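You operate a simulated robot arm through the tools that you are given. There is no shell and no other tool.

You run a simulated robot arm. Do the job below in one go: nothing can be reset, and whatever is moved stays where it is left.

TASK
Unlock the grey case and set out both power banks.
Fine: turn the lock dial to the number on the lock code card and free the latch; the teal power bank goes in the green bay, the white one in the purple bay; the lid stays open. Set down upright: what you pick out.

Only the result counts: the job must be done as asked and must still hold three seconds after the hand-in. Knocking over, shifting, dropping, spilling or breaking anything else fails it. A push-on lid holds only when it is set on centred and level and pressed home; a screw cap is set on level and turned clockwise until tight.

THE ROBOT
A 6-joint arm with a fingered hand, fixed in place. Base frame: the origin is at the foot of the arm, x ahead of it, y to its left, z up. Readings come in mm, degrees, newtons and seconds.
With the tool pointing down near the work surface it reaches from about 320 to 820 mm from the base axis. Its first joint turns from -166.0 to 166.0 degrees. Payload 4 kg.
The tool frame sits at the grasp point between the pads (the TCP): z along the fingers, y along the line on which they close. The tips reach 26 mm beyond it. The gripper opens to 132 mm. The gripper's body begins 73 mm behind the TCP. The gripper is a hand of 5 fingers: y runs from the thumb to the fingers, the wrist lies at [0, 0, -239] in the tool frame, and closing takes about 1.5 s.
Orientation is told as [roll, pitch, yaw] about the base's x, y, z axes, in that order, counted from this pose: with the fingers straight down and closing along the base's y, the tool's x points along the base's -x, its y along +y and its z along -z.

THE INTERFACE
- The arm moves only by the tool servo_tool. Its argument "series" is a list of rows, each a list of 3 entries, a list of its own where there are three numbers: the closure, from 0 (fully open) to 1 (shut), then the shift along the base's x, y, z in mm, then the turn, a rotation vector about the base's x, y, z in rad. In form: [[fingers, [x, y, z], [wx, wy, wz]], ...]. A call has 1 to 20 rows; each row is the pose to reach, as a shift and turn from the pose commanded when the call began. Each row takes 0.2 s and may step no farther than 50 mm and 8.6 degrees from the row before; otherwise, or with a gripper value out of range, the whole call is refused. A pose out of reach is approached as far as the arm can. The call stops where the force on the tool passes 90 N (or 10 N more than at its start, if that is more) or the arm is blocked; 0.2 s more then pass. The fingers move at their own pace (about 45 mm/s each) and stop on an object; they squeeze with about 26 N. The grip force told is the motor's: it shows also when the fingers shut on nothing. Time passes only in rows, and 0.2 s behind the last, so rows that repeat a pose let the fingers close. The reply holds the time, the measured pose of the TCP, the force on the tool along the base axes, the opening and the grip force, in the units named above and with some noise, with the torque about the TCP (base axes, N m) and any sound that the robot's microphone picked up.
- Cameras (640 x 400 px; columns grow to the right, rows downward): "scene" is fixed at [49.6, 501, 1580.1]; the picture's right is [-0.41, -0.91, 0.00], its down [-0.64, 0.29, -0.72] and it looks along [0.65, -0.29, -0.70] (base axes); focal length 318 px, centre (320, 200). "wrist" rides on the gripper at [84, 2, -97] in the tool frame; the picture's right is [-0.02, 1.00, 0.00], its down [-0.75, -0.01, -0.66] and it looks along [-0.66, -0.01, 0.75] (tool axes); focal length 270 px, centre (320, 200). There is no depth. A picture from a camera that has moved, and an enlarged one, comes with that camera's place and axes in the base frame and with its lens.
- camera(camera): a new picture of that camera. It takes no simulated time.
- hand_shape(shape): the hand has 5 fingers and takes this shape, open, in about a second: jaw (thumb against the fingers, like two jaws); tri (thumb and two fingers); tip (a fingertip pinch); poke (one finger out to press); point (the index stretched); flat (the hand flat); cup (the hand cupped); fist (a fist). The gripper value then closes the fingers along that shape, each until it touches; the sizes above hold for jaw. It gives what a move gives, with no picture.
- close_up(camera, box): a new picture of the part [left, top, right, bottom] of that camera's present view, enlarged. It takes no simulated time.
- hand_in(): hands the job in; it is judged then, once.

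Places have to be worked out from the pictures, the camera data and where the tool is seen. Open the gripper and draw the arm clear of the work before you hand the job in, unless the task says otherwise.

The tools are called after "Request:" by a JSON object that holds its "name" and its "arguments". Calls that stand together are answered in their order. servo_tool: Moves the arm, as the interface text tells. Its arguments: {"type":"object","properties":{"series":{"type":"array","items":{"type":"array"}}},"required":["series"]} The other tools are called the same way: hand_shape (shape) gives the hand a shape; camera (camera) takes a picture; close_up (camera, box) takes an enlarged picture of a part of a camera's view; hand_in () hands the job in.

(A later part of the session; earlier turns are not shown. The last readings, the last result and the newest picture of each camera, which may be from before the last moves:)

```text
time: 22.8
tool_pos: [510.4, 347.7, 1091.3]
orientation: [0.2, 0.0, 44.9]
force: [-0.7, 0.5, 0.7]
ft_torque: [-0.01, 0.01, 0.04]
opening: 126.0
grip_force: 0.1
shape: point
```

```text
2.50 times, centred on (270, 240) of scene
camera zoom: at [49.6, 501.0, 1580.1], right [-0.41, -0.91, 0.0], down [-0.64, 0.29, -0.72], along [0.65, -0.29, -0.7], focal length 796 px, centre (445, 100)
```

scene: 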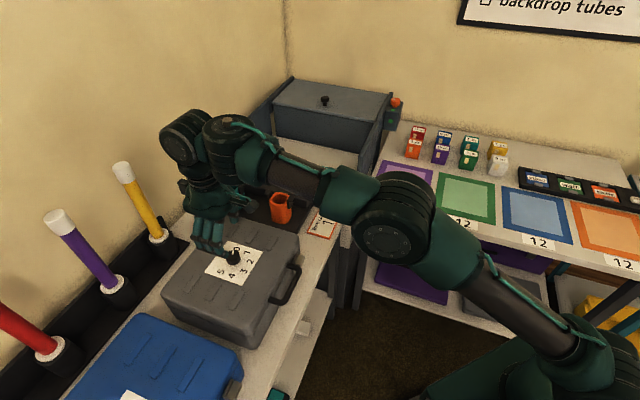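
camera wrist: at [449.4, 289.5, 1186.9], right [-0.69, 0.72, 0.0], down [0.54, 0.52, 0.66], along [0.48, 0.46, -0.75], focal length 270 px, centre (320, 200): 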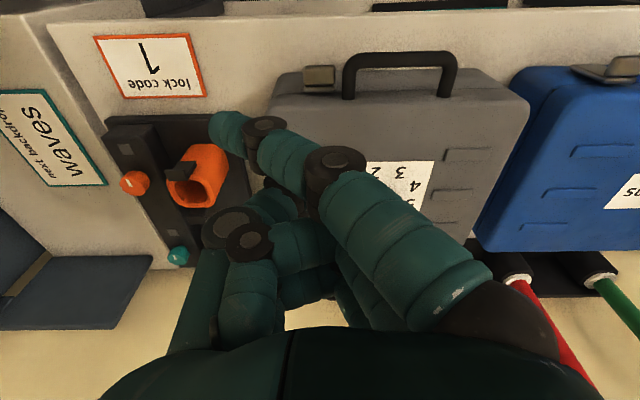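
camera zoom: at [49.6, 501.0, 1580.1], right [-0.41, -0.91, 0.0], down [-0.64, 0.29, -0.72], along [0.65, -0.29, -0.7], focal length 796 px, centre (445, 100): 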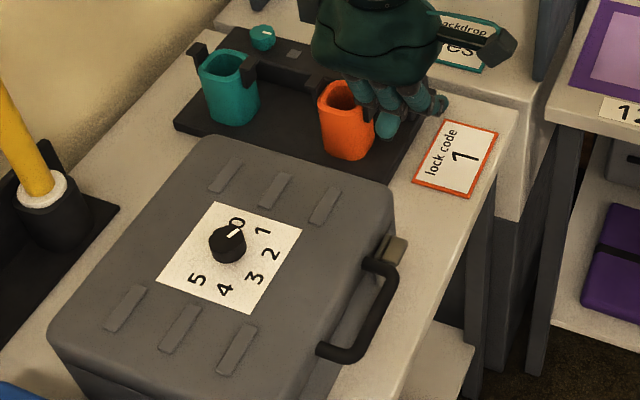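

The stretched index points off sideways, which is awkward. I'll check the tip shape (fingertip pinch).

Request:
{"name": "hand_shape", "arguments": {"shape": "tip"}}

Request:
{"name": "camera", "arguments": {"camera": "wrist"}}

Request:
{"name": "close_up", "arguments": {"camera": "scene", "box": [190, 160, 350, 320]}}

Request:
{"name": "servo_tool", "arguments": {"series": [[0.5, [0, 0, 0], [0, 0, 0]], [0.9, [0, 0, 0], [0, 0, 0]], [1, [0, 0, 0], [0, 0, 0]], [1, [0, 0, 0], [0, 0, 0]], [1, [0, 0, 0], [0, 0, 0]], [1, [0, 0, 0], [0, 0, 0]], [1, [0, 0, 0], [0, 0, 0]]]}}

Request:
{"name": "camera", "arguments": {"camera": "wrist"}}

Request:
{"name": "close_up", "arguments": {"camera": "scene", "box": [230, 130, 350, 270]}}

```text
time: 23.7
tool_pos: [510.1, 349.2, 1090.3]
orientation: [0.2, 0.0, 44.8]
force: [0.5, 0.0, -0.3]
ft_torque: [0.0, -0.02, 0.02]
opening: 131.7
grip_force: 0.1
shape: tip
```

```text
taken
camera wrist: at [449.4, 289.5, 1186.9], right [-0.69, 0.72, 0.0], down [0.54, 0.52, 0.66], along [0.48, 0.46, -0.75], focal length 270 px, centre (320, 200)
```

wrist: 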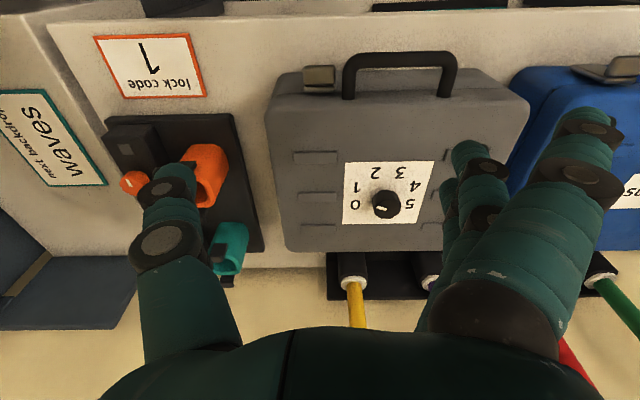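

```text
2.50 times, centred on (270, 240) of scene
camera zoom: at [49.6, 501.0, 1580.1], right [-0.41, -0.91, 0.0], down [-0.64, 0.29, -0.72], along [0.65, -0.29, -0.7], focal length 796 px, centre (445, 100)
```

zoom: 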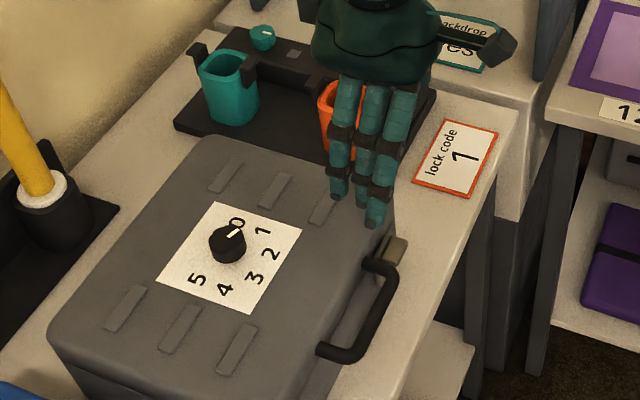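

```text
time: 25.3
tool_pos: [509.2, 347.7, 1089.9]
orientation: [0.1, 0.0, 44.8]
force: [-0.6, 0.7, -0.7]
ft_torque: [0.03, -0.03, 0.01]
opening: 0.1
grip_force: 0.1
shape: tip
```

```text
taken
camera wrist: at [449.4, 289.5, 1186.9], right [-0.69, 0.72, 0.0], down [0.54, 0.52, 0.66], along [0.48, 0.46, -0.75], focal length 270 px, centre (320, 200)
```

wrist: 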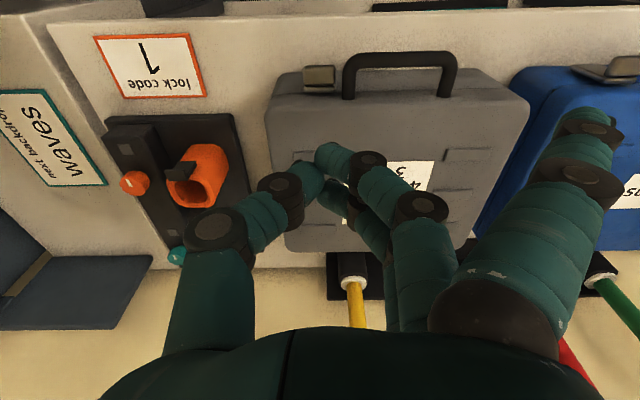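

```text
2.86 times, centred on (290, 200) of scene
camera zoom: at [49.6, 501.0, 1580.1], right [-0.41, -0.91, 0.0], down [-0.64, 0.29, -0.72], along [0.65, -0.29, -0.7], focal length 910 px, centre (406, 200)
```

zoom: 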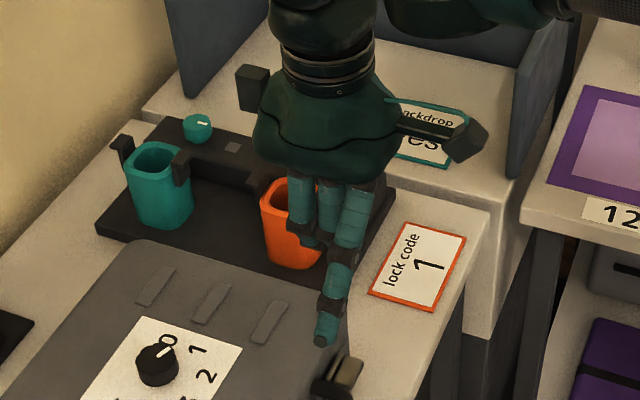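

The jaw thumb, standing alone on its side, is the best presser: with yaw 135° the thumb faces the case and the fingers hang free towards the robot. I'll return to jaw, back off radially and turn the yaw by +90°.

Request:
{"name": "hand_shape", "arguments": {"shape": "jaw"}}

Request:
{"name": "servo_tool", "arguments": {"series": [[0.3, [-4, -4, 0], [0, 0, 0.14]], [0.3, [-8, -8, 0], [0, 0, 0.28]], [0.3, [-12, -12, 0], [0, 0, 0.42]], [0.3, [-16, -16, 0], [0, 0, 0.56]], [0.3, [-20, -20, 0], [0, 0, 0.7]], [0.3, [-24, -24, 0], [0, 0, 0.84]], [0.3, [-28, -28, 0], [0, 0, 0.98]], [0.3, [-32, -32, 0], [0, 0, 1.12]], [0.3, [-36, -36, 0], [0, 0, 1.26]], [0.3, [-40, -40, 0], [0, 0, 1.4]], [0.3, [-42, -42, 0], [0, 0, 1.5]], [0.3, [-42, -42, 0], [0, 0, 1.571]], [0.3, [-42, -42, 0], [0, 0, 1.571]]]}}

Request:
{"name": "camera", "arguments": {"camera": "wrist"}}

Request:
{"name": "camera", "arguments": {"camera": "scene"}}

```text
time: 26.2
tool_pos: [509.4, 348.8, 1089.2]
orientation: [0.1, 0.1, 44.9]
force: [0.4, 0.5, -0.3]
ft_torque: [0.04, -0.01, -0.01]
opening: 132.0
grip_force: 0.2
shape: jaw
```

```text
time: 29.0
tool_pos: [471.8, 329.4, 1125.1]
orientation: [1.1, -3.4, 133.1]
force: [0.5, -0.2, -0.4]
ft_torque: [0.0, -0.01, -0.02]
opening: 93.0
grip_force: 0.1
shape: jaw
out of reach, approached as far as the arm can: row 10, 11, 12, 13
```

```text
taken
camera wrist: at [533.8, 264.0, 1214.8], right [-0.74, -0.67, 0.02], down [-0.47, 0.54, 0.7], along [-0.48, 0.51, -0.71], focal length 270 px, centre (320, 200)
```

wrist: 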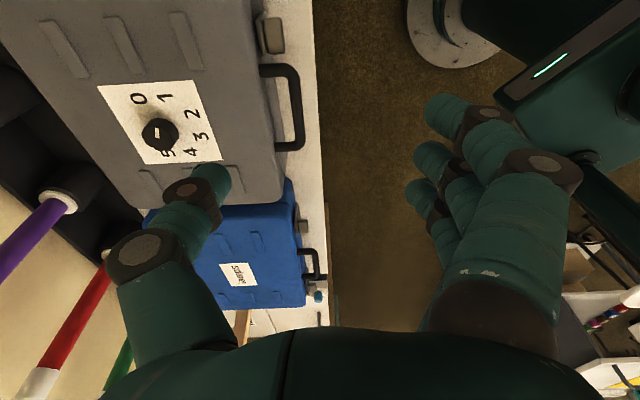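

```text
taken
```

scene: 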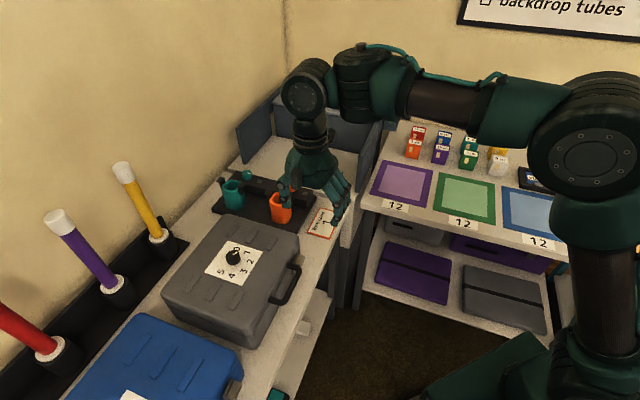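

Yaw 135° is just out of the wrist's range here; about 115° should work and still puts the thumb foremost. I'll turn back about 18° and see the pose.

Request:
{"name": "servo_tool", "arguments": {"series": [[0.3, [0, 0, 0], [0, 0, -0.14]], [0.3, [0, 0, 0], [0, 0, -0.28]], [0.3, [0, 0, 0], [0, 0, -0.35]], [0.3, [0, 0, 0], [0, 0, -0.35]]]}}

```text
time: 30.0
tool_pos: [473.4, 331.7, 1123.8]
orientation: [1.1, -3.5, 112.9]
force: [-0.1, 0.8, -0.5]
ft_torque: [-0.02, 0.01, 0.05]
opening: 92.8
grip_force: 0.1
shape: jaw
```

The hand is at yaw 113° with the thumb facing the case. I'll level the small residual tilt and lower so the thumb hovers about 40 mm above the tab, then look.

Request:
{"name": "servo_tool", "arguments": {"series": [[0.3, [-2, 0, -30], [-0.0244, -0.0207, 0]], [0.3, [-4, 0, -65], [-0.0487, -0.0414, 0]], [0.3, [-6, 0, -100], [-0.0487, -0.0414, 0]], [0.3, [-6, 0, -135], [-0.0487, -0.0414, 0]], [0.3, [-6, 0, -160], [-0.0487, -0.0414, 0]], [0.3, [-6, 0, -160], [-0.0487, -0.0414, 0]]]}}

Request:
{"name": "camera", "arguments": {"camera": "wrist"}}

Request:
{"name": "close_up", "arguments": {"camera": "scene", "box": [220, 190, 360, 330]}}

```text
time: 31.4
tool_pos: [466.3, 332.5, 963.4]
orientation: [-0.1, 0.0, 113.0]
force: [0.0, 0.8, 0.7]
ft_torque: [-0.03, 0.0, 0.0]
opening: 92.8
grip_force: 0.0
shape: jaw
```

```text
taken
camera wrist: at [498.7, 253.2, 1060.9], right [-0.93, -0.37, 0.0], down [-0.28, 0.7, 0.66], along [-0.24, 0.61, -0.75], focal length 270 px, centre (320, 200)
```

wrist: 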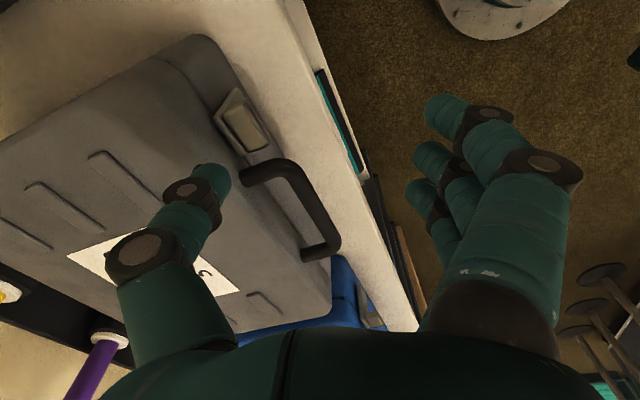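

```text
2.86 times, centred on (290, 260) of scene
camera zoom: at [49.6, 501.0, 1580.1], right [-0.41, -0.91, 0.0], down [-0.64, 0.29, -0.72], along [0.65, -0.29, -0.7], focal length 910 px, centre (406, 29)
```

zoom: 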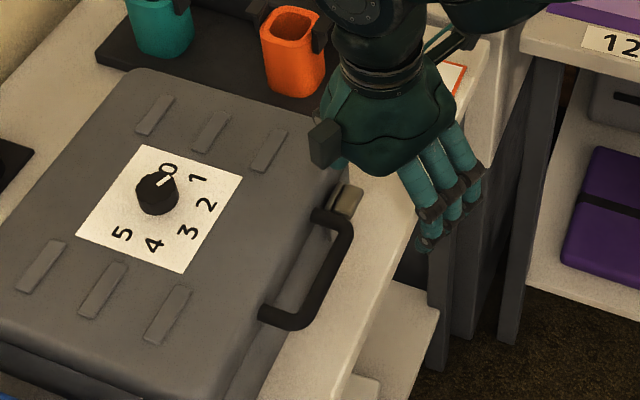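

The thumb hangs close to above the tab. I'll enlarge to check alignment.

Request:
{"name": "close_up", "arguments": {"camera": "wrist", "box": [180, 60, 340, 200]}}

```text
2.86 times, centred on (260, 130) of wrist
camera zoom: at [498.7, 253.2, 1060.9], right [-0.93, -0.37, 0.0], down [-0.28, 0.7, 0.66], along [-0.24, 0.61, -0.75], focal length 772 px, centre (491, 400)
```

zoom: 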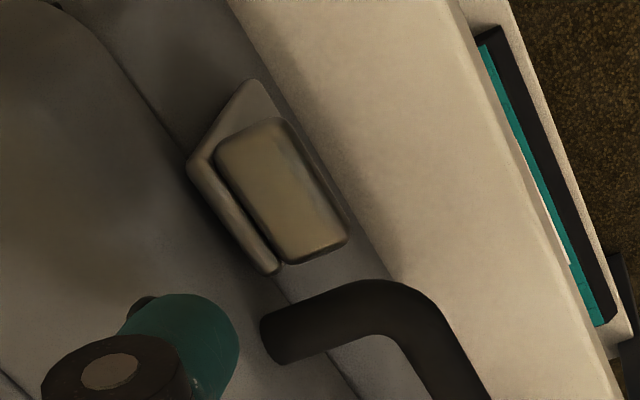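

The thumb is right over the tab. I'll shift it slightly towards the tab's outer edge and press down gently, watching the force.

Request:
{"name": "servo_tool", "arguments": {"series": [[0.3, [-1.5, -5.5, -15], [0, 0, 0]], [0.3, [-1.5, -5.5, -28], [0, 0, 0]], [0.3, [-1.5, -5.5, -34], [0, 0, 0]], [0.3, [-1.5, -5.5, -38], [0, 0, 0]], [0.3, [-1.5, -5.5, -41], [0, 0, 0]]]}}

Request:
{"name": "close_up", "arguments": {"camera": "wrist", "box": [160, 60, 360, 240]}}

```text
time: 32.6
tool_pos: [465.0, 326.4, 923.2]
orientation: [-0.1, 0.0, 113.0]
force: [0.6, -0.3, 0.2]
ft_torque: [0.0, 0.0, -0.02]
opening: 92.4
grip_force: 0.1
shape: jaw
```

```text
2.22 times, centred on (260, 150) of wrist
camera zoom: at [497.5, 248.0, 1020.5], right [-0.93, -0.37, 0.0], down [-0.28, 0.7, 0.66], along [-0.24, 0.61, -0.75], focal length 601 px, centre (453, 311)
```

zoom: 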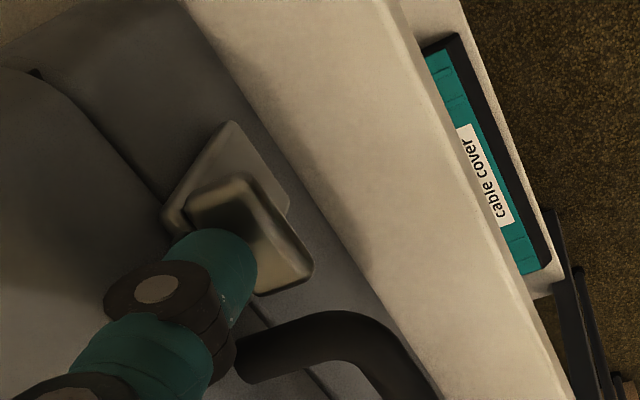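

There's no contact yet; the thumb is just above the tab. I'll continue pressing down in small steps.

Request:
{"name": "servo_tool", "arguments": {"series": [[0.3, [0, 0, -3], [0, 0, 0]], [0.3, [0, 0, -6], [0, 0, 0]], [0.3, [0, 0, -9], [0, 0, 0]], [0.3, [0, 0, -12], [0, 0, 0]]]}}

Request:
{"name": "close_up", "arguments": {"camera": "wrist", "box": [160, 60, 360, 240]}}

```text
time: 33.6
tool_pos: [466.8, 327.3, 915.6]
orientation: [-0.8, -0.1, 113.1]
force: [-10.5, -9.3, 72.9]
ft_torque: [1.41, -4.04, -0.31]
opening: 91.0
grip_force: 0.1
shape: jaw
```

```text
2.22 times, centred on (260, 150) of wrist
camera zoom: at [497.9, 248.1, 1013.3], right [-0.93, -0.37, -0.01], down [-0.29, 0.69, 0.66], along [-0.24, 0.62, -0.75], focal length 601 px, centre (453, 311)
```

zoom: 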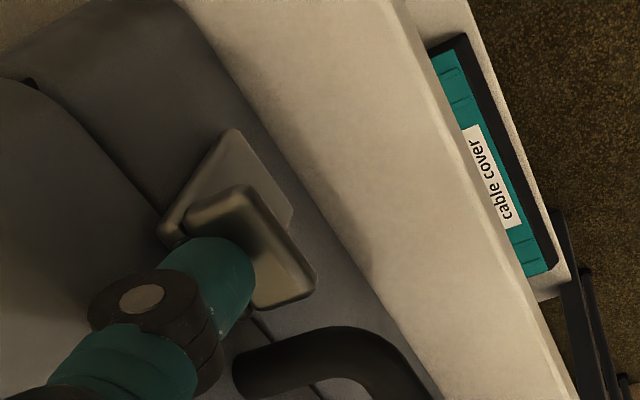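

The torque reading puts the contact at about radial 619 mm, i.e. on the plate's top edge rather than on the tab. I'll lift, shift about 15 mm towards the robot and press on the tab itself.

Request:
{"name": "servo_tool", "arguments": {"series": [[0.3, [0, 0, 10], [0, 0, 0]], [0.3, [-6, -6, 18], [0, 0, 0]], [0.3, [-11, -10, 18], [0, 0, 0]], [0.3, [-11, -10, 10], [0, 0, 0]], [0.3, [-11, -10, 5], [0, 0, 0]]]}}

Request:
{"name": "close_up", "arguments": {"camera": "wrist", "box": [160, 60, 360, 240]}}

```text
time: 34.8
tool_pos: [455.3, 316.8, 919.2]
orientation: [-0.5, 0.0, 112.8]
force: [-3.2, -6.6, 27.9]
ft_torque: [0.57, -1.45, -0.3]
opening: 91.8
grip_force: 0.1
shape: jaw
```

```text
2.22 times, centred on (260, 150) of wrist
camera zoom: at [486.7, 237.4, 1015.6], right [-0.93, -0.37, -0.01], down [-0.28, 0.7, 0.66], along [-0.24, 0.61, -0.75], focal length 601 px, centre (453, 311)
```

zoom: 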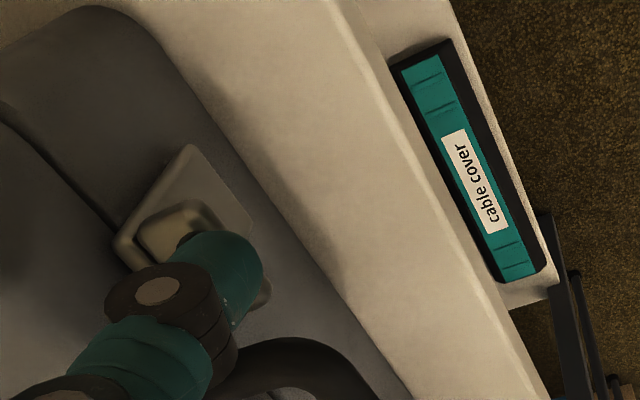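

Now the contact is on the tab (radial about 604 mm) at 28 N. I'll press on in small steps.

Request:
{"name": "servo_tool", "arguments": {"series": [[0.3, [0, 0, -2], [0, 0, 0]], [0.3, [0, 0, -4], [0, 0, 0]], [0.3, [0, 0, -6], [0, 0, 0]], [0.3, [0, 0, -8], [0, 0, 0]]]}}

Request:
{"name": "close_up", "arguments": {"camera": "wrist", "box": [160, 60, 360, 240]}}

```text
time: 35.8
tool_pos: [454.8, 315.2, 908.1]
orientation: [0.0, 0.0, 113.0]
force: [-7.8, -13.2, 15.6]
ft_torque: [-0.02, -0.37, -0.34]
opening: 91.4
grip_force: 0.0
shape: jaw
```

```text
2.22 times, centred on (260, 150) of wrist
camera zoom: at [486.3, 237.3, 1005.1], right [-0.93, -0.37, 0.0], down [-0.28, 0.7, 0.66], along [-0.24, 0.61, -0.75], focal length 601 px, centre (453, 311)
```

zoom: 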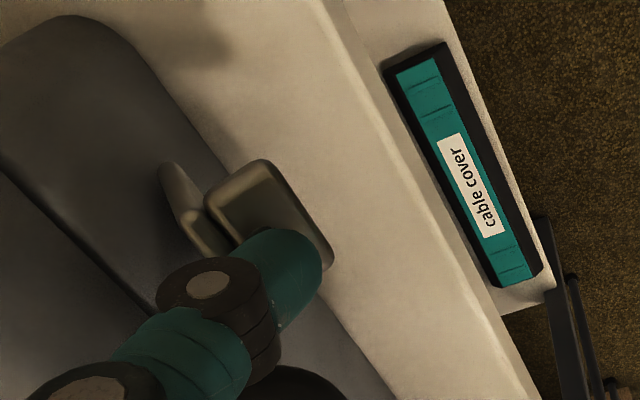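

The latch swung outward. I'll keep pushing it down and out to swing it fully open.

Request:
{"name": "servo_tool", "arguments": {"series": [[0.3, [-3, -3, -5], [0, 0, 0]], [0.3, [-6, -6, -10], [0, 0, 0]], [0.3, [-9, -9, -15], [0, 0, 0]], [0.3, [-12, -12, -20], [0, 0, 0]]]}}

Request:
{"name": "close_up", "arguments": {"camera": "wrist", "box": [160, 60, 360, 240]}}

Request:
{"name": "close_up", "arguments": {"camera": "scene", "box": [220, 190, 360, 330]}}

```text
time: 36.8
tool_pos: [442.2, 304.4, 888.6]
orientation: [0.0, 0.0, 113.1]
force: [-7.8, -5.2, 2.7]
ft_torque: [0.0, 0.05, 0.02]
opening: 91.7
grip_force: 0.1
shape: jaw
```

```text
2.22 times, centred on (260, 150) of wrist
camera zoom: at [474.6, 226.2, 984.4], right [-0.93, -0.37, 0.0], down [-0.28, 0.7, 0.66], along [-0.25, 0.61, -0.75], focal length 601 px, centre (453, 311)
```

zoom: 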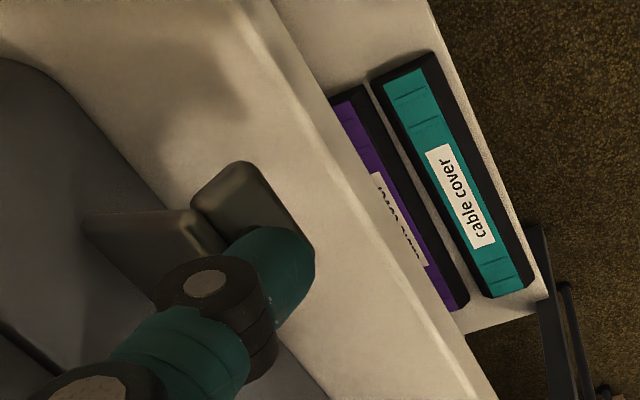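

```text
2.86 times, centred on (290, 260) of scene
camera zoom: at [49.6, 501.0, 1580.1], right [-0.41, -0.91, 0.0], down [-0.64, 0.29, -0.72], along [0.65, -0.29, -0.7], focal length 910 px, centre (406, 29)
```

zoom: 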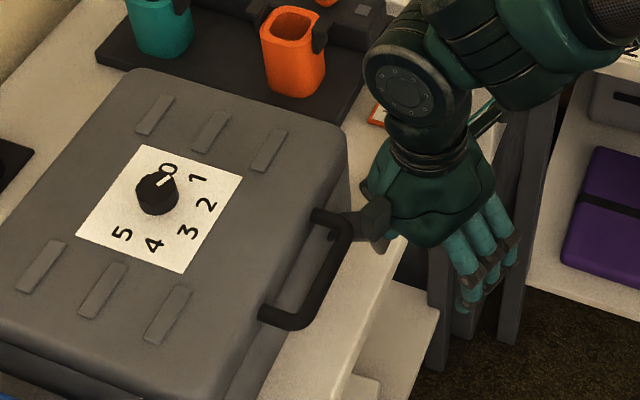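

The plate has swung most of the way. I'll push a bit further down and out, then lift away to check it stays open.

Request:
{"name": "servo_tool", "arguments": {"series": [[0.3, [-2, -2, -5], [0, 0, 0]], [0.3, [-4, -4, -10], [0, 0, 0]], [0.3, [-6, -6, -15], [0, 0, 0]], [0.3, [-6, -6, -18], [0, 0, 0]]]}}

Request:
{"name": "close_up", "arguments": {"camera": "wrist", "box": [160, 60, 360, 240]}}

```text
time: 37.8
tool_pos: [437.3, 298.2, 870.7]
orientation: [-0.1, 0.0, 113.0]
force: [-7.8, -7.6, 6.3]
ft_torque: [-0.02, -0.18, -0.16]
opening: 91.5
grip_force: 0.0
shape: jaw
```

```text
2.22 times, centred on (260, 150) of wrist
camera zoom: at [468.6, 219.3, 966.9], right [-0.93, -0.37, 0.0], down [-0.28, 0.7, 0.66], along [-0.24, 0.61, -0.75], focal length 601 px, centre (453, 311)
```

zoom: 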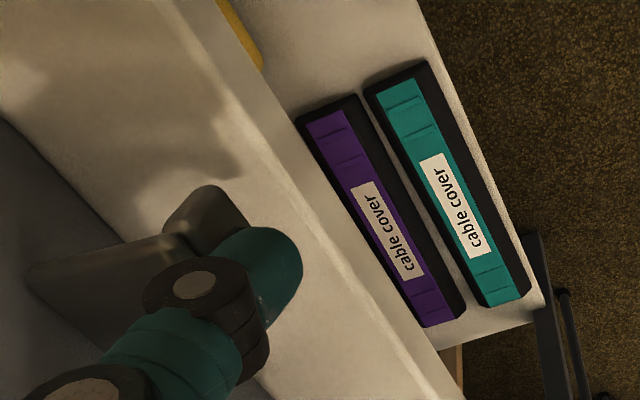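

The latch is down past horizontal. I'll lift the hand straight up and check that it stays open.

Request:
{"name": "servo_tool", "arguments": {"series": [[0.3, [0, 0, 10], [0, 0, 0]], [0.3, [-3, -3, 30], [0, 0, 0]], [0.3, [-10, -10, 60], [0, 0, 0]], [0.3, [-20, -20, 95], [0, 0, 0]], [0.3, [-20, -20, 130], [0, 0, 0]], [0.3, [-20, -20, 130], [0, 0, 0]]]}}

Request:
{"name": "camera", "arguments": {"camera": "wrist"}}

Request:
{"name": "close_up", "arguments": {"camera": "scene", "box": [240, 220, 340, 320]}}

```text
time: 39.2
tool_pos: [417.6, 277.7, 1001.3]
orientation: [-0.1, 0.0, 113.0]
force: [-0.8, 0.2, -0.4]
ft_torque: [0.02, -0.01, 0.01]
opening: 92.7
grip_force: 0.0
shape: jaw
```

```text
taken
camera wrist: at [450.7, 198.8, 1098.7], right [-0.93, -0.37, 0.0], down [-0.28, 0.7, 0.66], along [-0.24, 0.61, -0.75], focal length 270 px, centre (320, 200)
```

wrist: 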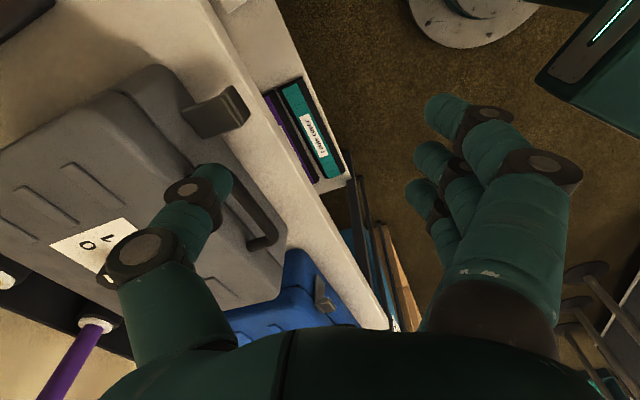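

```text
4.00 times, centred on (290, 270) of scene
camera zoom: at [49.6, 501.0, 1580.1], right [-0.41, -0.91, 0.0], down [-0.64, 0.29, -0.72], along [0.65, -0.29, -0.7], focal length 1274 px, centre (440, -80)
```

zoom: 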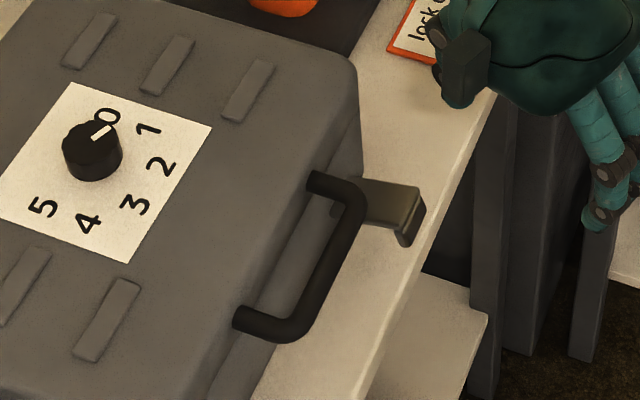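

The latch hangs open and stays. For the lid, I'll hook the closed hand under the handle bar (radial about 598 mm, z about 902) from the front and swing the lid up. First I'll turn back to yaw 45° with closed fingers, in front of the handle.

Request:
{"name": "servo_tool", "arguments": {"series": [[0.4, [-2, 9, 5], [0, 0, -0.132]], [0.5, [-4, 19, 10], [0, 0, -0.264]], [0.7, [-6, 28, 10], [0, 0, -0.396]], [0.9, [-8, 38, 10], [0, 0, -0.528]], [1, [-9, 47, 10], [0, 0, -0.66]], [1, [-11, 57, 10], [0, 0, -0.792]], [1, [-13, 66, 10], [0, 0, -0.924]], [1, [-15, 76, 10], [0, 0, -1.056]], [1, [-17, 85, 10], [0, 0, -1.187]], [1, [-17, 85, 10], [0, 0, -1.187]]]}}

Request:
{"name": "servo_tool", "arguments": {"series": [[1, [0, 0, 0], [0.093, -0.093, 0]], [1, [0, 0, 0], [0.185, -0.185, 0]], [1, [0, 0, 0], [0.278, -0.278, 0]], [1, [0, 0, 0], [0.37, -0.37, 0]], [1, [0, 0, 0], [0.463, -0.463, 0]], [1, [0, 0, 0], [0.555, -0.555, 0]], [1, [0, 0, 0], [0.648, -0.648, 0]], [1, [0, 0, 0], [0.74, -0.74, 0]], [1, [0, 0, 0], [0.74, -0.74, 0]]]}}

Request:
{"name": "camera", "arguments": {"camera": "wrist"}}

Request:
{"name": "camera", "arguments": {"camera": "scene"}}

```text
time: 41.4
tool_pos: [399.6, 363.0, 1011.0]
orientation: [0.0, 0.0, 45.0]
force: [0.0, 0.2, -0.1]
ft_torque: [0.01, 0.02, -0.03]
opening: 0.1
grip_force: 26.0
shape: jaw
```

```text
time: 43.4
tool_pos: [400.4, 362.9, 1009.8]
orientation: [-0.2, -60.0, 45.0]
force: [-0.9, 0.3, -0.3]
ft_torque: [0.01, -0.02, -0.03]
opening: 0.0
grip_force: 25.8
shape: jaw
```

```text
taken
camera wrist: at [310.3, 275.7, 985.3], right [-0.7, 0.72, 0.02], down [-0.13, -0.15, 0.98], along [0.7, 0.68, 0.19], focal length 270 px, centre (320, 200)
```

wrist: 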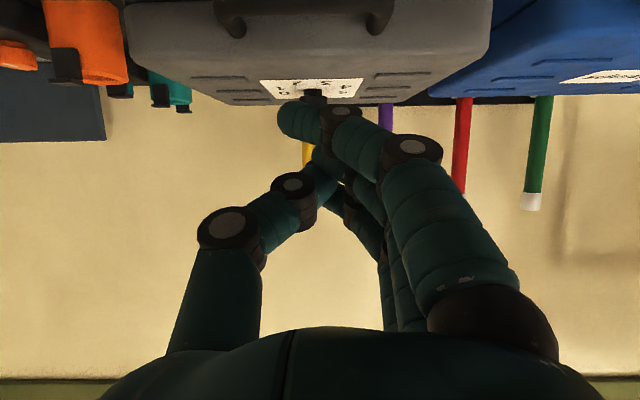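

```text
taken
```

scene: 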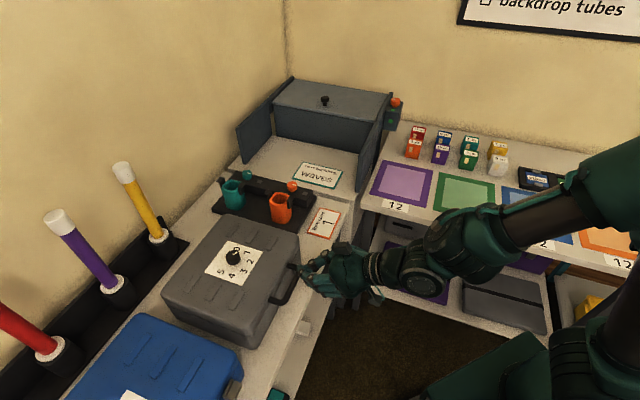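

The pose is reached. I'll zoom in on the scene to see how the fingers are arranged relative to the handle.

Request:
{"name": "close_up", "arguments": {"camera": "scene", "box": [250, 210, 400, 320]}}

```text
3.64 times, centred on (325, 265) of scene
camera zoom: at [49.6, 501.0, 1580.1], right [-0.41, -0.91, 0.0], down [-0.64, 0.29, -0.72], along [0.65, -0.29, -0.7], focal length 1158 px, centre (302, -36)
```

zoom: 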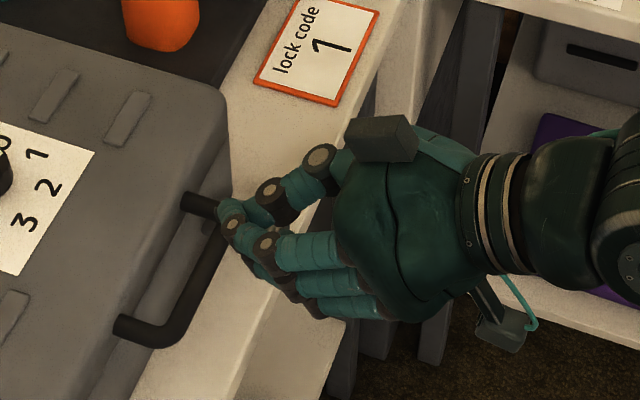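

The hand points at the case above the handle level. I'll lower it in front of the handle, then look before sliding under the bar.

Request:
{"name": "servo_tool", "arguments": {"series": [[1, [-10, -10, -30], [0, 0, 0]], [1, [-14, -14, -70], [0, 0, 0]], [1, [-14, -14, -110], [0, 0, 0]], [1, [-14, -14, -140], [0, 0, 0]], [1, [-14, -14, -160], [0, 0, 0]], [1, [-14, -14, -160], [0, 0, 0]]]}}

Request:
{"name": "camera", "arguments": {"camera": "wrist"}}

Request:
{"name": "close_up", "arguments": {"camera": "scene", "box": [230, 220, 380, 330]}}

```text
time: 44.8
tool_pos: [403.1, 366.6, 849.6]
orientation: [-0.1, -60.1, 45.0]
force: [0.2, 0.0, -0.4]
ft_torque: [0.0, 0.0, -0.01]
opening: 0.0
grip_force: 25.8
shape: jaw
out of reach, approached as far as the arm can: row 2, 3, 4, 5, 6
```

```text
taken
camera wrist: at [312.8, 278.8, 825.0], right [-0.7, 0.72, 0.02], down [-0.13, -0.15, 0.98], along [0.7, 0.68, 0.19], focal length 270 px, centre (320, 200)
```

wrist: 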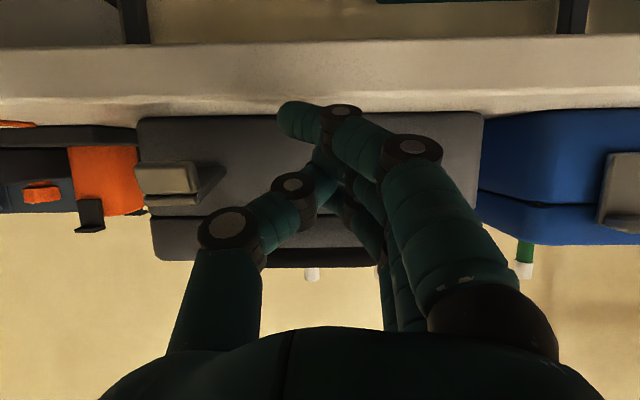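

```text
3.64 times, centred on (305, 275) of scene
camera zoom: at [49.6, 501.0, 1580.1], right [-0.41, -0.91, 0.0], down [-0.64, 0.29, -0.72], along [0.65, -0.29, -0.7], focal length 1158 px, centre (374, -73)
```

zoom: 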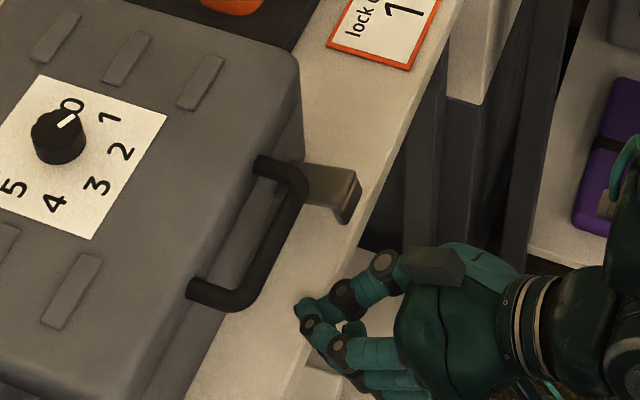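

The hand is in front of and below the bar, laterally centred on it. I'll advance about 28 mm towards the case under the bar and check.

Request:
{"name": "servo_tool", "arguments": {"series": [[1, [7, 7, 0], [0, 0, 0]], [1, [14, 14, 0], [0, 0, 0]], [1, [20, 20, 0], [0, 0, 0]], [1, [20, 20, 0], [0, 0, 0]]]}}

Request:
{"name": "close_up", "arguments": {"camera": "scene", "box": [230, 220, 380, 330]}}

Request:
{"name": "camera", "arguments": {"camera": "wrist"}}

```text
time: 45.8
tool_pos: [423.2, 385.7, 849.7]
orientation: [-0.1, -60.0, 45.0]
force: [-0.2, 0.9, -0.1]
ft_torque: [0.0, 0.01, -0.01]
opening: 0.2
grip_force: 26.5
shape: jaw
```

```text
3.64 times, centred on (305, 275) of scene
camera zoom: at [49.6, 501.0, 1580.1], right [-0.41, -0.91, 0.0], down [-0.64, 0.29, -0.72], along [0.65, -0.29, -0.7], focal length 1158 px, centre (374, -73)
```

zoom: 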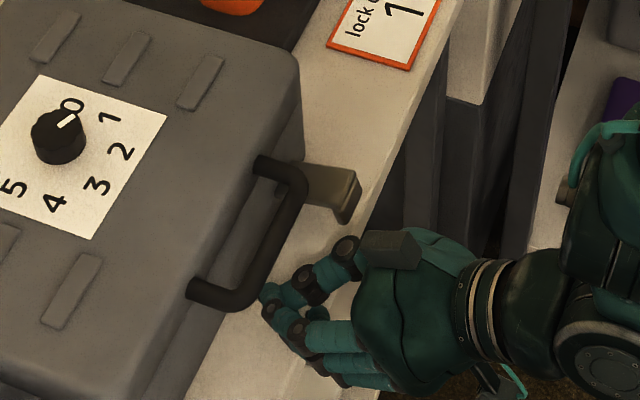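

```text
taken
camera wrist: at [333.4, 298.0, 825.1], right [-0.7, 0.71, 0.02], down [-0.13, -0.15, 0.98], along [0.7, 0.68, 0.19], focal length 270 px, centre (320, 200)
```

wrist: 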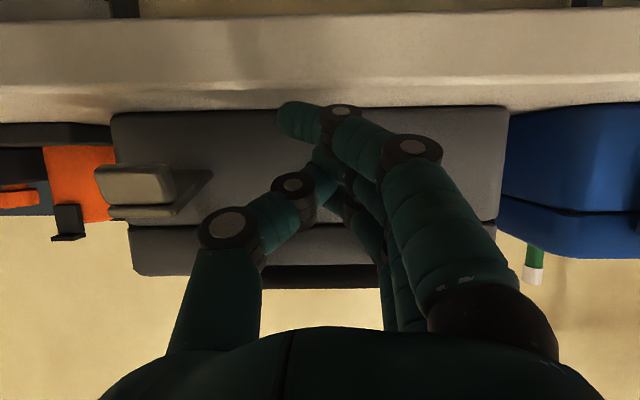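

The foremost fingertip is near radial 590, about 20 mm to the +l side of the bar's centre. I'll shift along the bar and forward so the fingers reach under its middle.

Request:
{"name": "servo_tool", "arguments": {"series": [[1, [10, 0, -3], [0, 0, 0]], [1, [20, 0, -3], [0, 0, 0]], [1, [28, 2, -3], [0, 0, 0]], [1, [28, 2, -3], [0, 0, 0]]]}}

Request:
{"name": "close_up", "arguments": {"camera": "scene", "box": [230, 220, 380, 330]}}

```text
time: 46.8
tool_pos: [450.2, 386.4, 846.6]
orientation: [-0.1, -59.8, 45.0]
force: [-12.4, -6.2, -3.7]
ft_torque: [0.12, -0.34, 0.08]
opening: 0.1
grip_force: 25.7
shape: jaw
```

```text
3.64 times, centred on (305, 275) of scene
camera zoom: at [49.6, 501.0, 1580.1], right [-0.41, -0.91, 0.0], down [-0.64, 0.29, -0.72], along [0.65, -0.29, -0.7], focal length 1158 px, centre (374, -73)
```

zoom: 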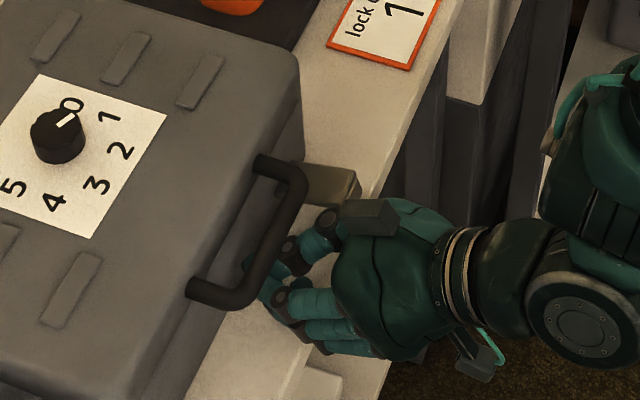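

The finger touches the underside/outer side of the bar (about 14 N). I'll now lift straight up 20 mm and see whether the lid follows.

Request:
{"name": "servo_tool", "arguments": {"series": [[1, [0, 0, 5], [0, 0, 0]], [1, [0, 0, 10], [0, 0, 0]], [1, [0, 0, 15], [0, 0, 0]], [1, [1, 1, 22], [0, 0, 0]], [1, [2, 2, 30], [0, 0, 0]]]}}

Request:
{"name": "close_up", "arguments": {"camera": "scene", "box": [190, 200, 380, 330]}}

```text
time: 48.0
tool_pos: [454.5, 389.8, 877.7]
orientation: [0.0, -60.0, 44.9]
force: [-2.1, -1.7, -1.4]
ft_torque: [0.05, -0.12, 0.09]
opening: 0.1
grip_force: 26.2
shape: jaw
```

```text
3.08 times, centred on (285, 265) of scene
camera zoom: at [49.6, 501.0, 1580.1], right [-0.41, -0.91, 0.0], down [-0.64, 0.29, -0.72], along [0.65, -0.29, -0.7], focal length 980 px, centre (428, 0)
```

zoom: 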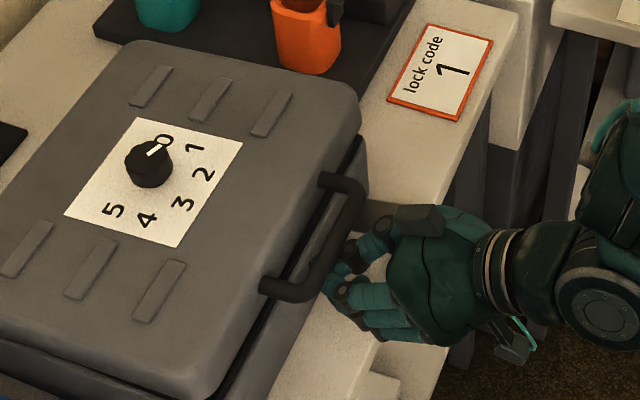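

The lid is rising on the fingers with little force. I'll continue along the hinge arc to about 42°.

Request:
{"name": "servo_tool", "arguments": {"series": [[1, [1.9, 1.9, 14], [0, 0, 0]], [1, [4.4, 4.4, 27.8], [0, 0, 0]], [1, [7.3, 7.3, 41.4], [0, 0, 0]], [1, [10.7, 10.7, 54.7], [0, 0, 0]], [1, [14.7, 14.7, 67.8], [0, 0, 0]], [1, [19.1, 19.1, 80.6], [0, 0, 0]], [1, [24, 24, 93], [0, 0, 0]], [1, [29.3, 29.3, 105], [0, 0, 0]], [1, [35.1, 35.1, 116.7], [0, 0, 0]], [1, [41.4, 41.4, 127.8], [0, 0, 0]], [1, [47.9, 47.9, 138.6], [0, 0, 0]], [1, [54.9, 54.9, 148.8], [0, 0, 0]]]}}

Request:
{"name": "camera", "arguments": {"camera": "scene"}}

Request:
{"name": "camera", "arguments": {"camera": "wrist"}}

```text
time: 50.6
tool_pos: [508.0, 444.5, 1023.5]
orientation: [-0.1, -60.0, 44.9]
force: [-2.1, -2.2, -0.3]
ft_torque: [0.04, -0.07, -0.01]
opening: 0.0
grip_force: 26.2
shape: jaw
```

```text
taken
```

scene: 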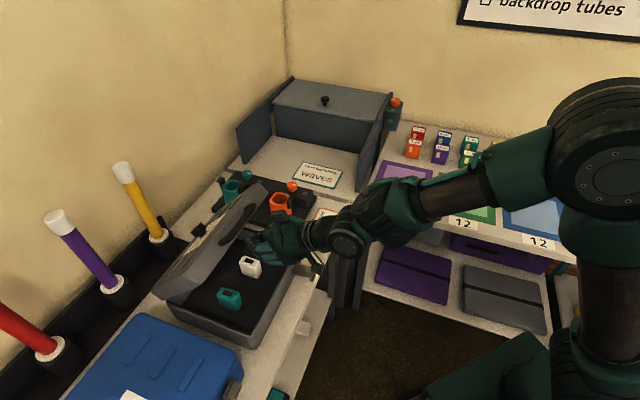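

```text
taken
camera wrist: at [418.0, 356.5, 1000.0], right [-0.7, 0.72, 0.02], down [-0.13, -0.15, 0.98], along [0.7, 0.68, 0.19], focal length 270 px, centre (320, 200)
```

wrist: 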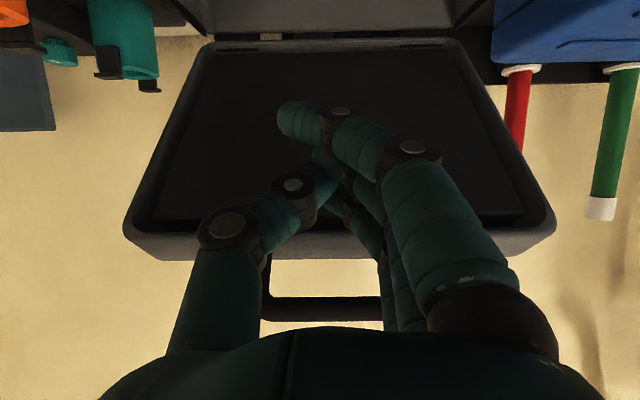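

The lid is about 45° open and both power banks (white and teal) are visible inside. I'll continue the arc to about 78°.

Request:
{"name": "servo_tool", "arguments": {"series": [[1, [7.4, 7.4, 9.6], [0, 0, 0]], [1, [15.1, 15.1, 18.8], [0, 0, 0]], [1, [23.1, 23.1, 27.3], [0, 0, 0]], [1, [31.5, 31.5, 35.2], [0, 0, 0]], [1, [40.1, 40.1, 42.5], [0, 0, 0]], [1, [48.9, 48.9, 49.2], [0, 0, 0]], [1, [58, 58, 55.2], [0, 0, 0]], [1, [67.4, 67.4, 60.5], [0, 0, 0]], [1, [76.9, 76.9, 65.1], [0, 0, 0]], [1, [86.6, 86.6, 69], [0, 0, 0]], [1, [96.4, 96.4, 72.2], [0, 0, 0]], [1, [106.3, 106.3, 74.6], [0, 0, 0]]]}}

Request:
{"name": "camera", "arguments": {"camera": "scene"}}

Request:
{"name": "camera", "arguments": {"camera": "wrist"}}

```text
time: 53.2
tool_pos: [614.5, 550.5, 1101.3]
orientation: [0.0, -60.0, 45.0]
force: [0.1, 0.2, -0.4]
ft_torque: [-0.04, 0.03, 0.0]
opening: 0.0
grip_force: 25.8
shape: jaw
```

```text
taken
```

scene: 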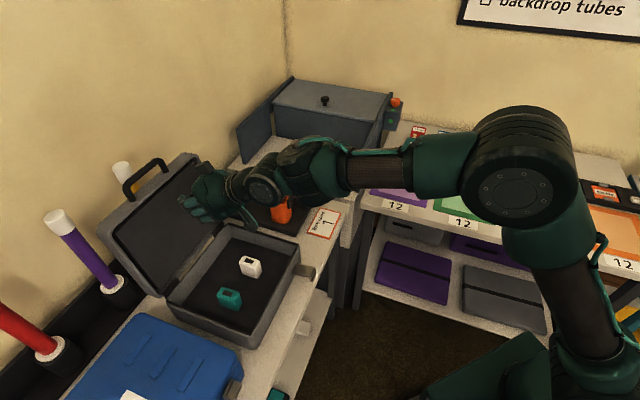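

```text
taken
camera wrist: at [524.5, 462.3, 1075.4], right [-0.7, 0.72, 0.02], down [-0.13, -0.15, 0.98], along [0.7, 0.68, 0.19], focal length 270 px, centre (320, 200)
```

wrist: 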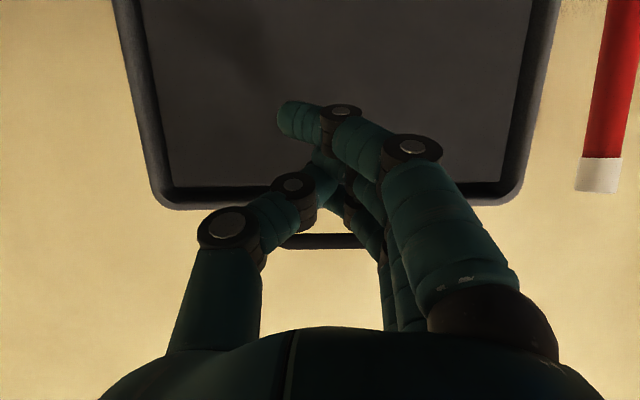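

The force has dropped to zero and the lid looks past vertical, resting open. I'll zoom in to confirm.

Request:
{"name": "close_up", "arguments": {"camera": "scene", "box": [90, 140, 340, 350]}}

Request:
{"name": "close_up", "arguments": {"camera": "scene", "box": [195, 235, 285, 325]}}

```text
1.90 times, centred on (215, 245) of scene
camera zoom: at [49.6, 501.0, 1580.1], right [-0.41, -0.91, 0.0], down [-0.64, 0.29, -0.72], along [0.65, -0.29, -0.7], focal length 606 px, centre (520, 114)
```

zoom: 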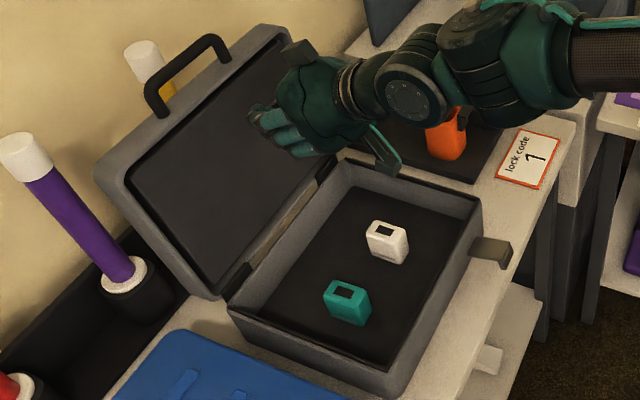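

```text
4.44 times, centred on (240, 280) of scene
camera zoom: at [49.6, 501.0, 1580.1], right [-0.41, -0.91, 0.0], down [-0.64, 0.29, -0.72], along [0.65, -0.29, -0.7], focal length 1415 px, centre (676, -156)
```

zoom: 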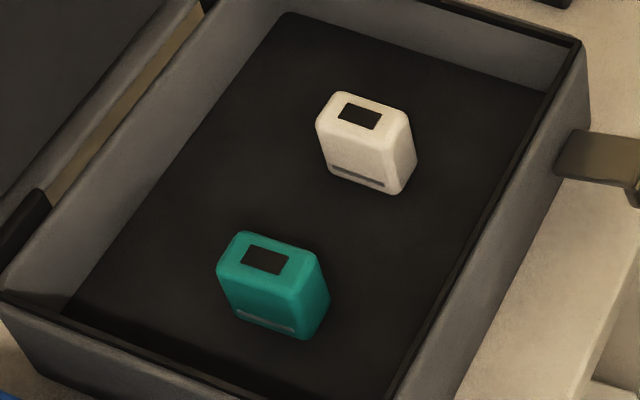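

The lid leans back past vertical on its own, latch open. Both banks stand upright inside: white near (582, 475), teal near (509, 549), about 46 mm along the radial direction, 24 mm thick, tops at about z 857. I'll withdraw the hand back from the lid and straighten it.

Request:
{"name": "servo_tool", "arguments": {"series": [[1, [-15, -15, 0], [0, 0, 0]], [1, [-40, -40, 0], [0, 0, 0]], [1, [-70, -70, 0], [0, 0, 0]], [1, [-100, -100, 0], [0, 0, 0]], [1, [-125, -125, -10], [0, 0, 0]], [0.8, [-135, -135, -20], [-0.093, 0.093, 0]], [0.6, [-135, -135, -30], [-0.185, 0.185, 0]], [0.45, [-135, -135, -30], [-0.278, 0.278, 0]], [0.45, [-135, -135, -30], [-0.37, 0.37, 0]], [0.45, [-135, -135, -30], [-0.463, 0.463, 0]], [0.45, [-135, -135, -30], [-0.555, 0.555, 0]], [0.45, [-135, -135, -30], [-0.648, 0.648, 0]], [0.45, [-135, -135, -30], [-0.74, 0.74, 0]], [0.45, [-135, -135, -30], [-0.74, 0.74, 0]]]}}

Request:
{"name": "camera", "arguments": {"camera": "scene"}}

Request:
{"name": "camera", "arguments": {"camera": "wrist"}}

```text
time: 56.2
tool_pos: [480.9, 416.8, 1069.8]
orientation: [-0.1, 0.1, 45.0]
force: [-0.8, 0.2, 0.7]
ft_torque: [0.01, 0.01, -0.03]
opening: 71.8
grip_force: 0.0
shape: jaw
```

```text
taken
```

scene: 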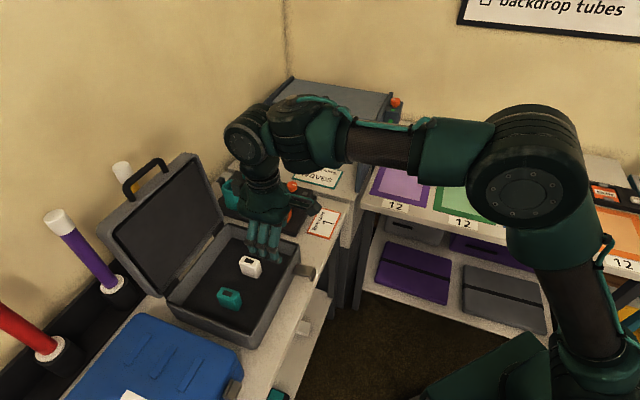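

```text
taken
camera wrist: at [419.1, 357.9, 1166.0], right [-0.69, 0.72, 0.0], down [0.54, 0.52, 0.66], along [0.47, 0.45, -0.75], focal length 270 px, centre (320, 200)
```

wrist: 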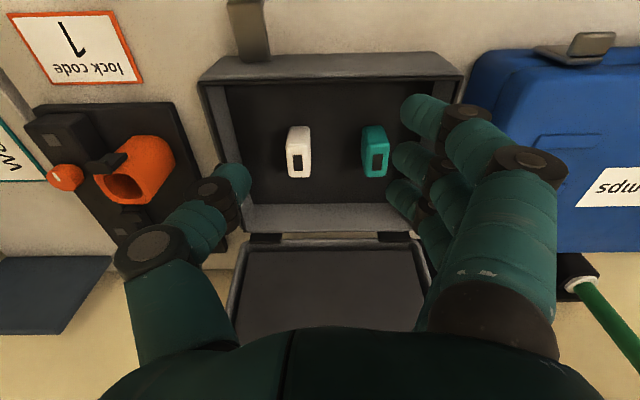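

The lid stays open. I'll enlarge the wrist view of the banks to refine their positions.

Request:
{"name": "close_up", "arguments": {"camera": "wrist", "box": [270, 100, 410, 200]}}

```text
4.00 times, centred on (340, 150) of wrist
camera zoom: at [419.1, 357.9, 1166.0], right [-0.69, 0.72, 0.0], down [0.54, 0.52, 0.66], along [0.47, 0.45, -0.75], focal length 1081 px, centre (240, 400)
```

zoom: 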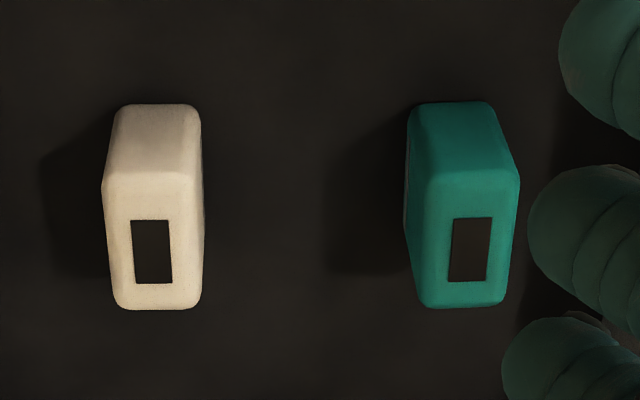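

Triangulation puts the teal bank at about (509, 549) with its top near z 862, and the white one at about (579, 475). I'll move above the teal one first.

Request:
{"name": "servo_tool", "arguments": {"series": [[0.45, [6, 27, -10], [0, 0, 0]], [0.45, [12, 55, -30], [0, 0, 0]], [0.45, [18, 85, -55], [0, 0, 0]], [0.45, [24, 112, -85], [0, 0, 0]], [0.45, [28, 133, -110], [0, 0, 0]], [0.45, [28, 133, -110], [0, 0, 0]]]}}

Request:
{"name": "camera", "arguments": {"camera": "wrist"}}

Request:
{"name": "close_up", "arguments": {"camera": "scene", "box": [160, 200, 320, 340]}}

```text
time: 57.6
tool_pos: [505.0, 548.5, 959.8]
orientation: [-0.1, 0.0, 45.0]
force: [0.1, -0.4, 0.1]
ft_torque: [0.01, 0.03, -0.01]
opening: 71.6
grip_force: 0.0
shape: jaw
```

```text
taken
camera wrist: at [444.9, 490.2, 1056.9], right [-0.69, 0.72, 0.0], down [0.54, 0.52, 0.66], along [0.48, 0.45, -0.75], focal length 270 px, centre (320, 200)
```

wrist: 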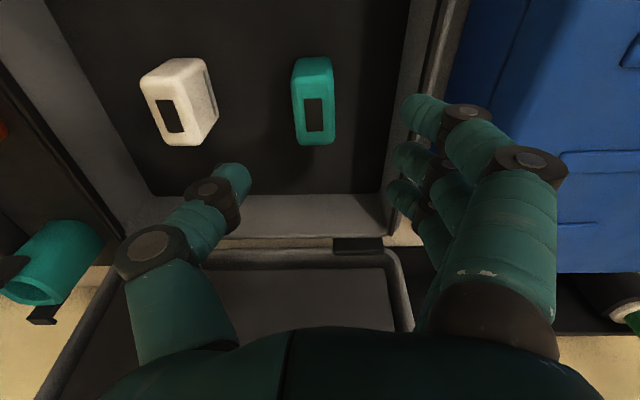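

```text
2.86 times, centred on (240, 270) of scene
camera zoom: at [49.6, 501.0, 1580.1], right [-0.41, -0.91, 0.0], down [-0.64, 0.29, -0.72], along [0.65, -0.29, -0.7], focal length 910 px, centre (549, 0)
```

zoom: 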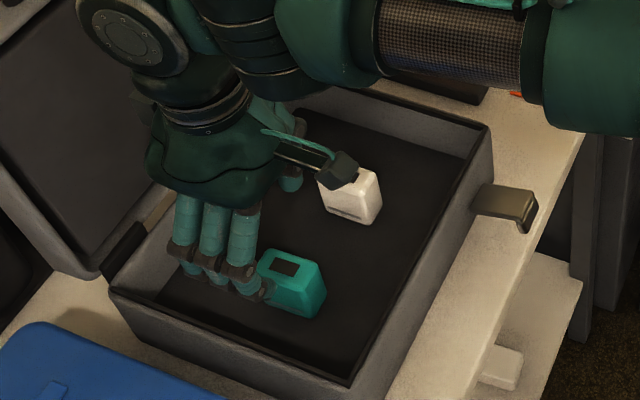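

The hand hovers above the teal bank, which sits a few mm to the thumb side. I'll zoom to fix the offset.

Request:
{"name": "close_up", "arguments": {"camera": "wrist", "box": [230, 30, 410, 180]}}

```text
2.67 times, centred on (320, 105) of wrist
camera zoom: at [444.9, 490.2, 1056.9], right [-0.69, 0.72, 0.0], down [0.54, 0.52, 0.66], along [0.48, 0.45, -0.75], focal length 721 px, centre (320, 453)
```

zoom: 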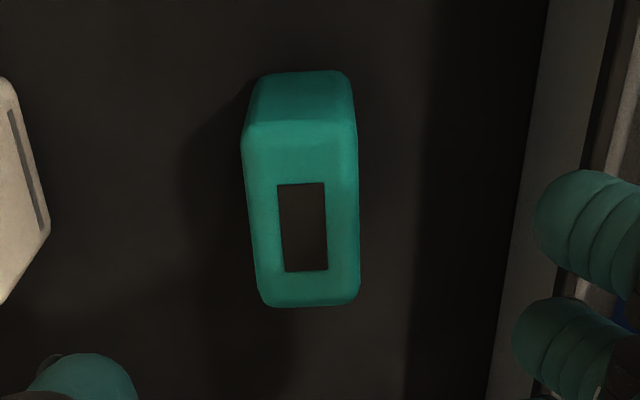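

The bank is about 4 mm to the thumb side. I'll shift by that and descend to grasp height (tool z about 847).

Request:
{"name": "servo_tool", "arguments": {"series": [[0.45, [2.8, -2.8, -30], [0, 0, 0]], [0.45, [2.8, -2.8, -60], [0, 0, 0]], [0.45, [2.8, -2.8, -85], [0, 0, 0]], [0.45, [2.8, -2.8, -102], [0, 0, 0]], [0.45, [2.8, -2.8, -112], [0, 0, 0]], [0.45, [2.8, -2.8, -112], [0, 0, 0]]]}}

Request:
{"name": "camera", "arguments": {"camera": "wrist"}}

```text
time: 59.0
tool_pos: [510.1, 545.5, 846.4]
orientation: [0.0, 0.0, 45.0]
force: [0.8, -0.9, -1.0]
ft_torque: [0.0, -0.02, -0.04]
opening: 71.8
grip_force: 0.1
shape: jaw
```

```text
taken
camera wrist: at [449.4, 487.4, 942.9], right [-0.69, 0.72, 0.0], down [0.54, 0.52, 0.66], along [0.48, 0.46, -0.75], focal length 270 px, centre (320, 200)
```

wrist: 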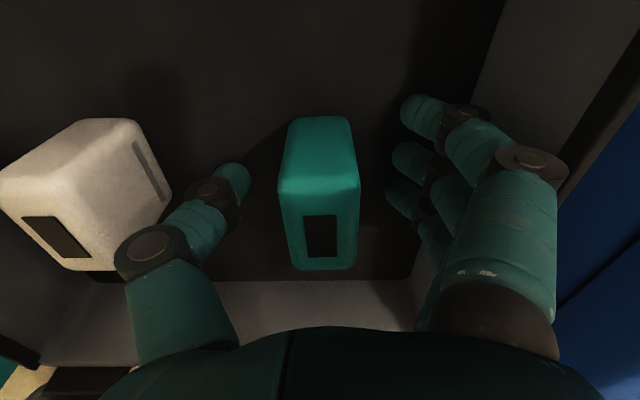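

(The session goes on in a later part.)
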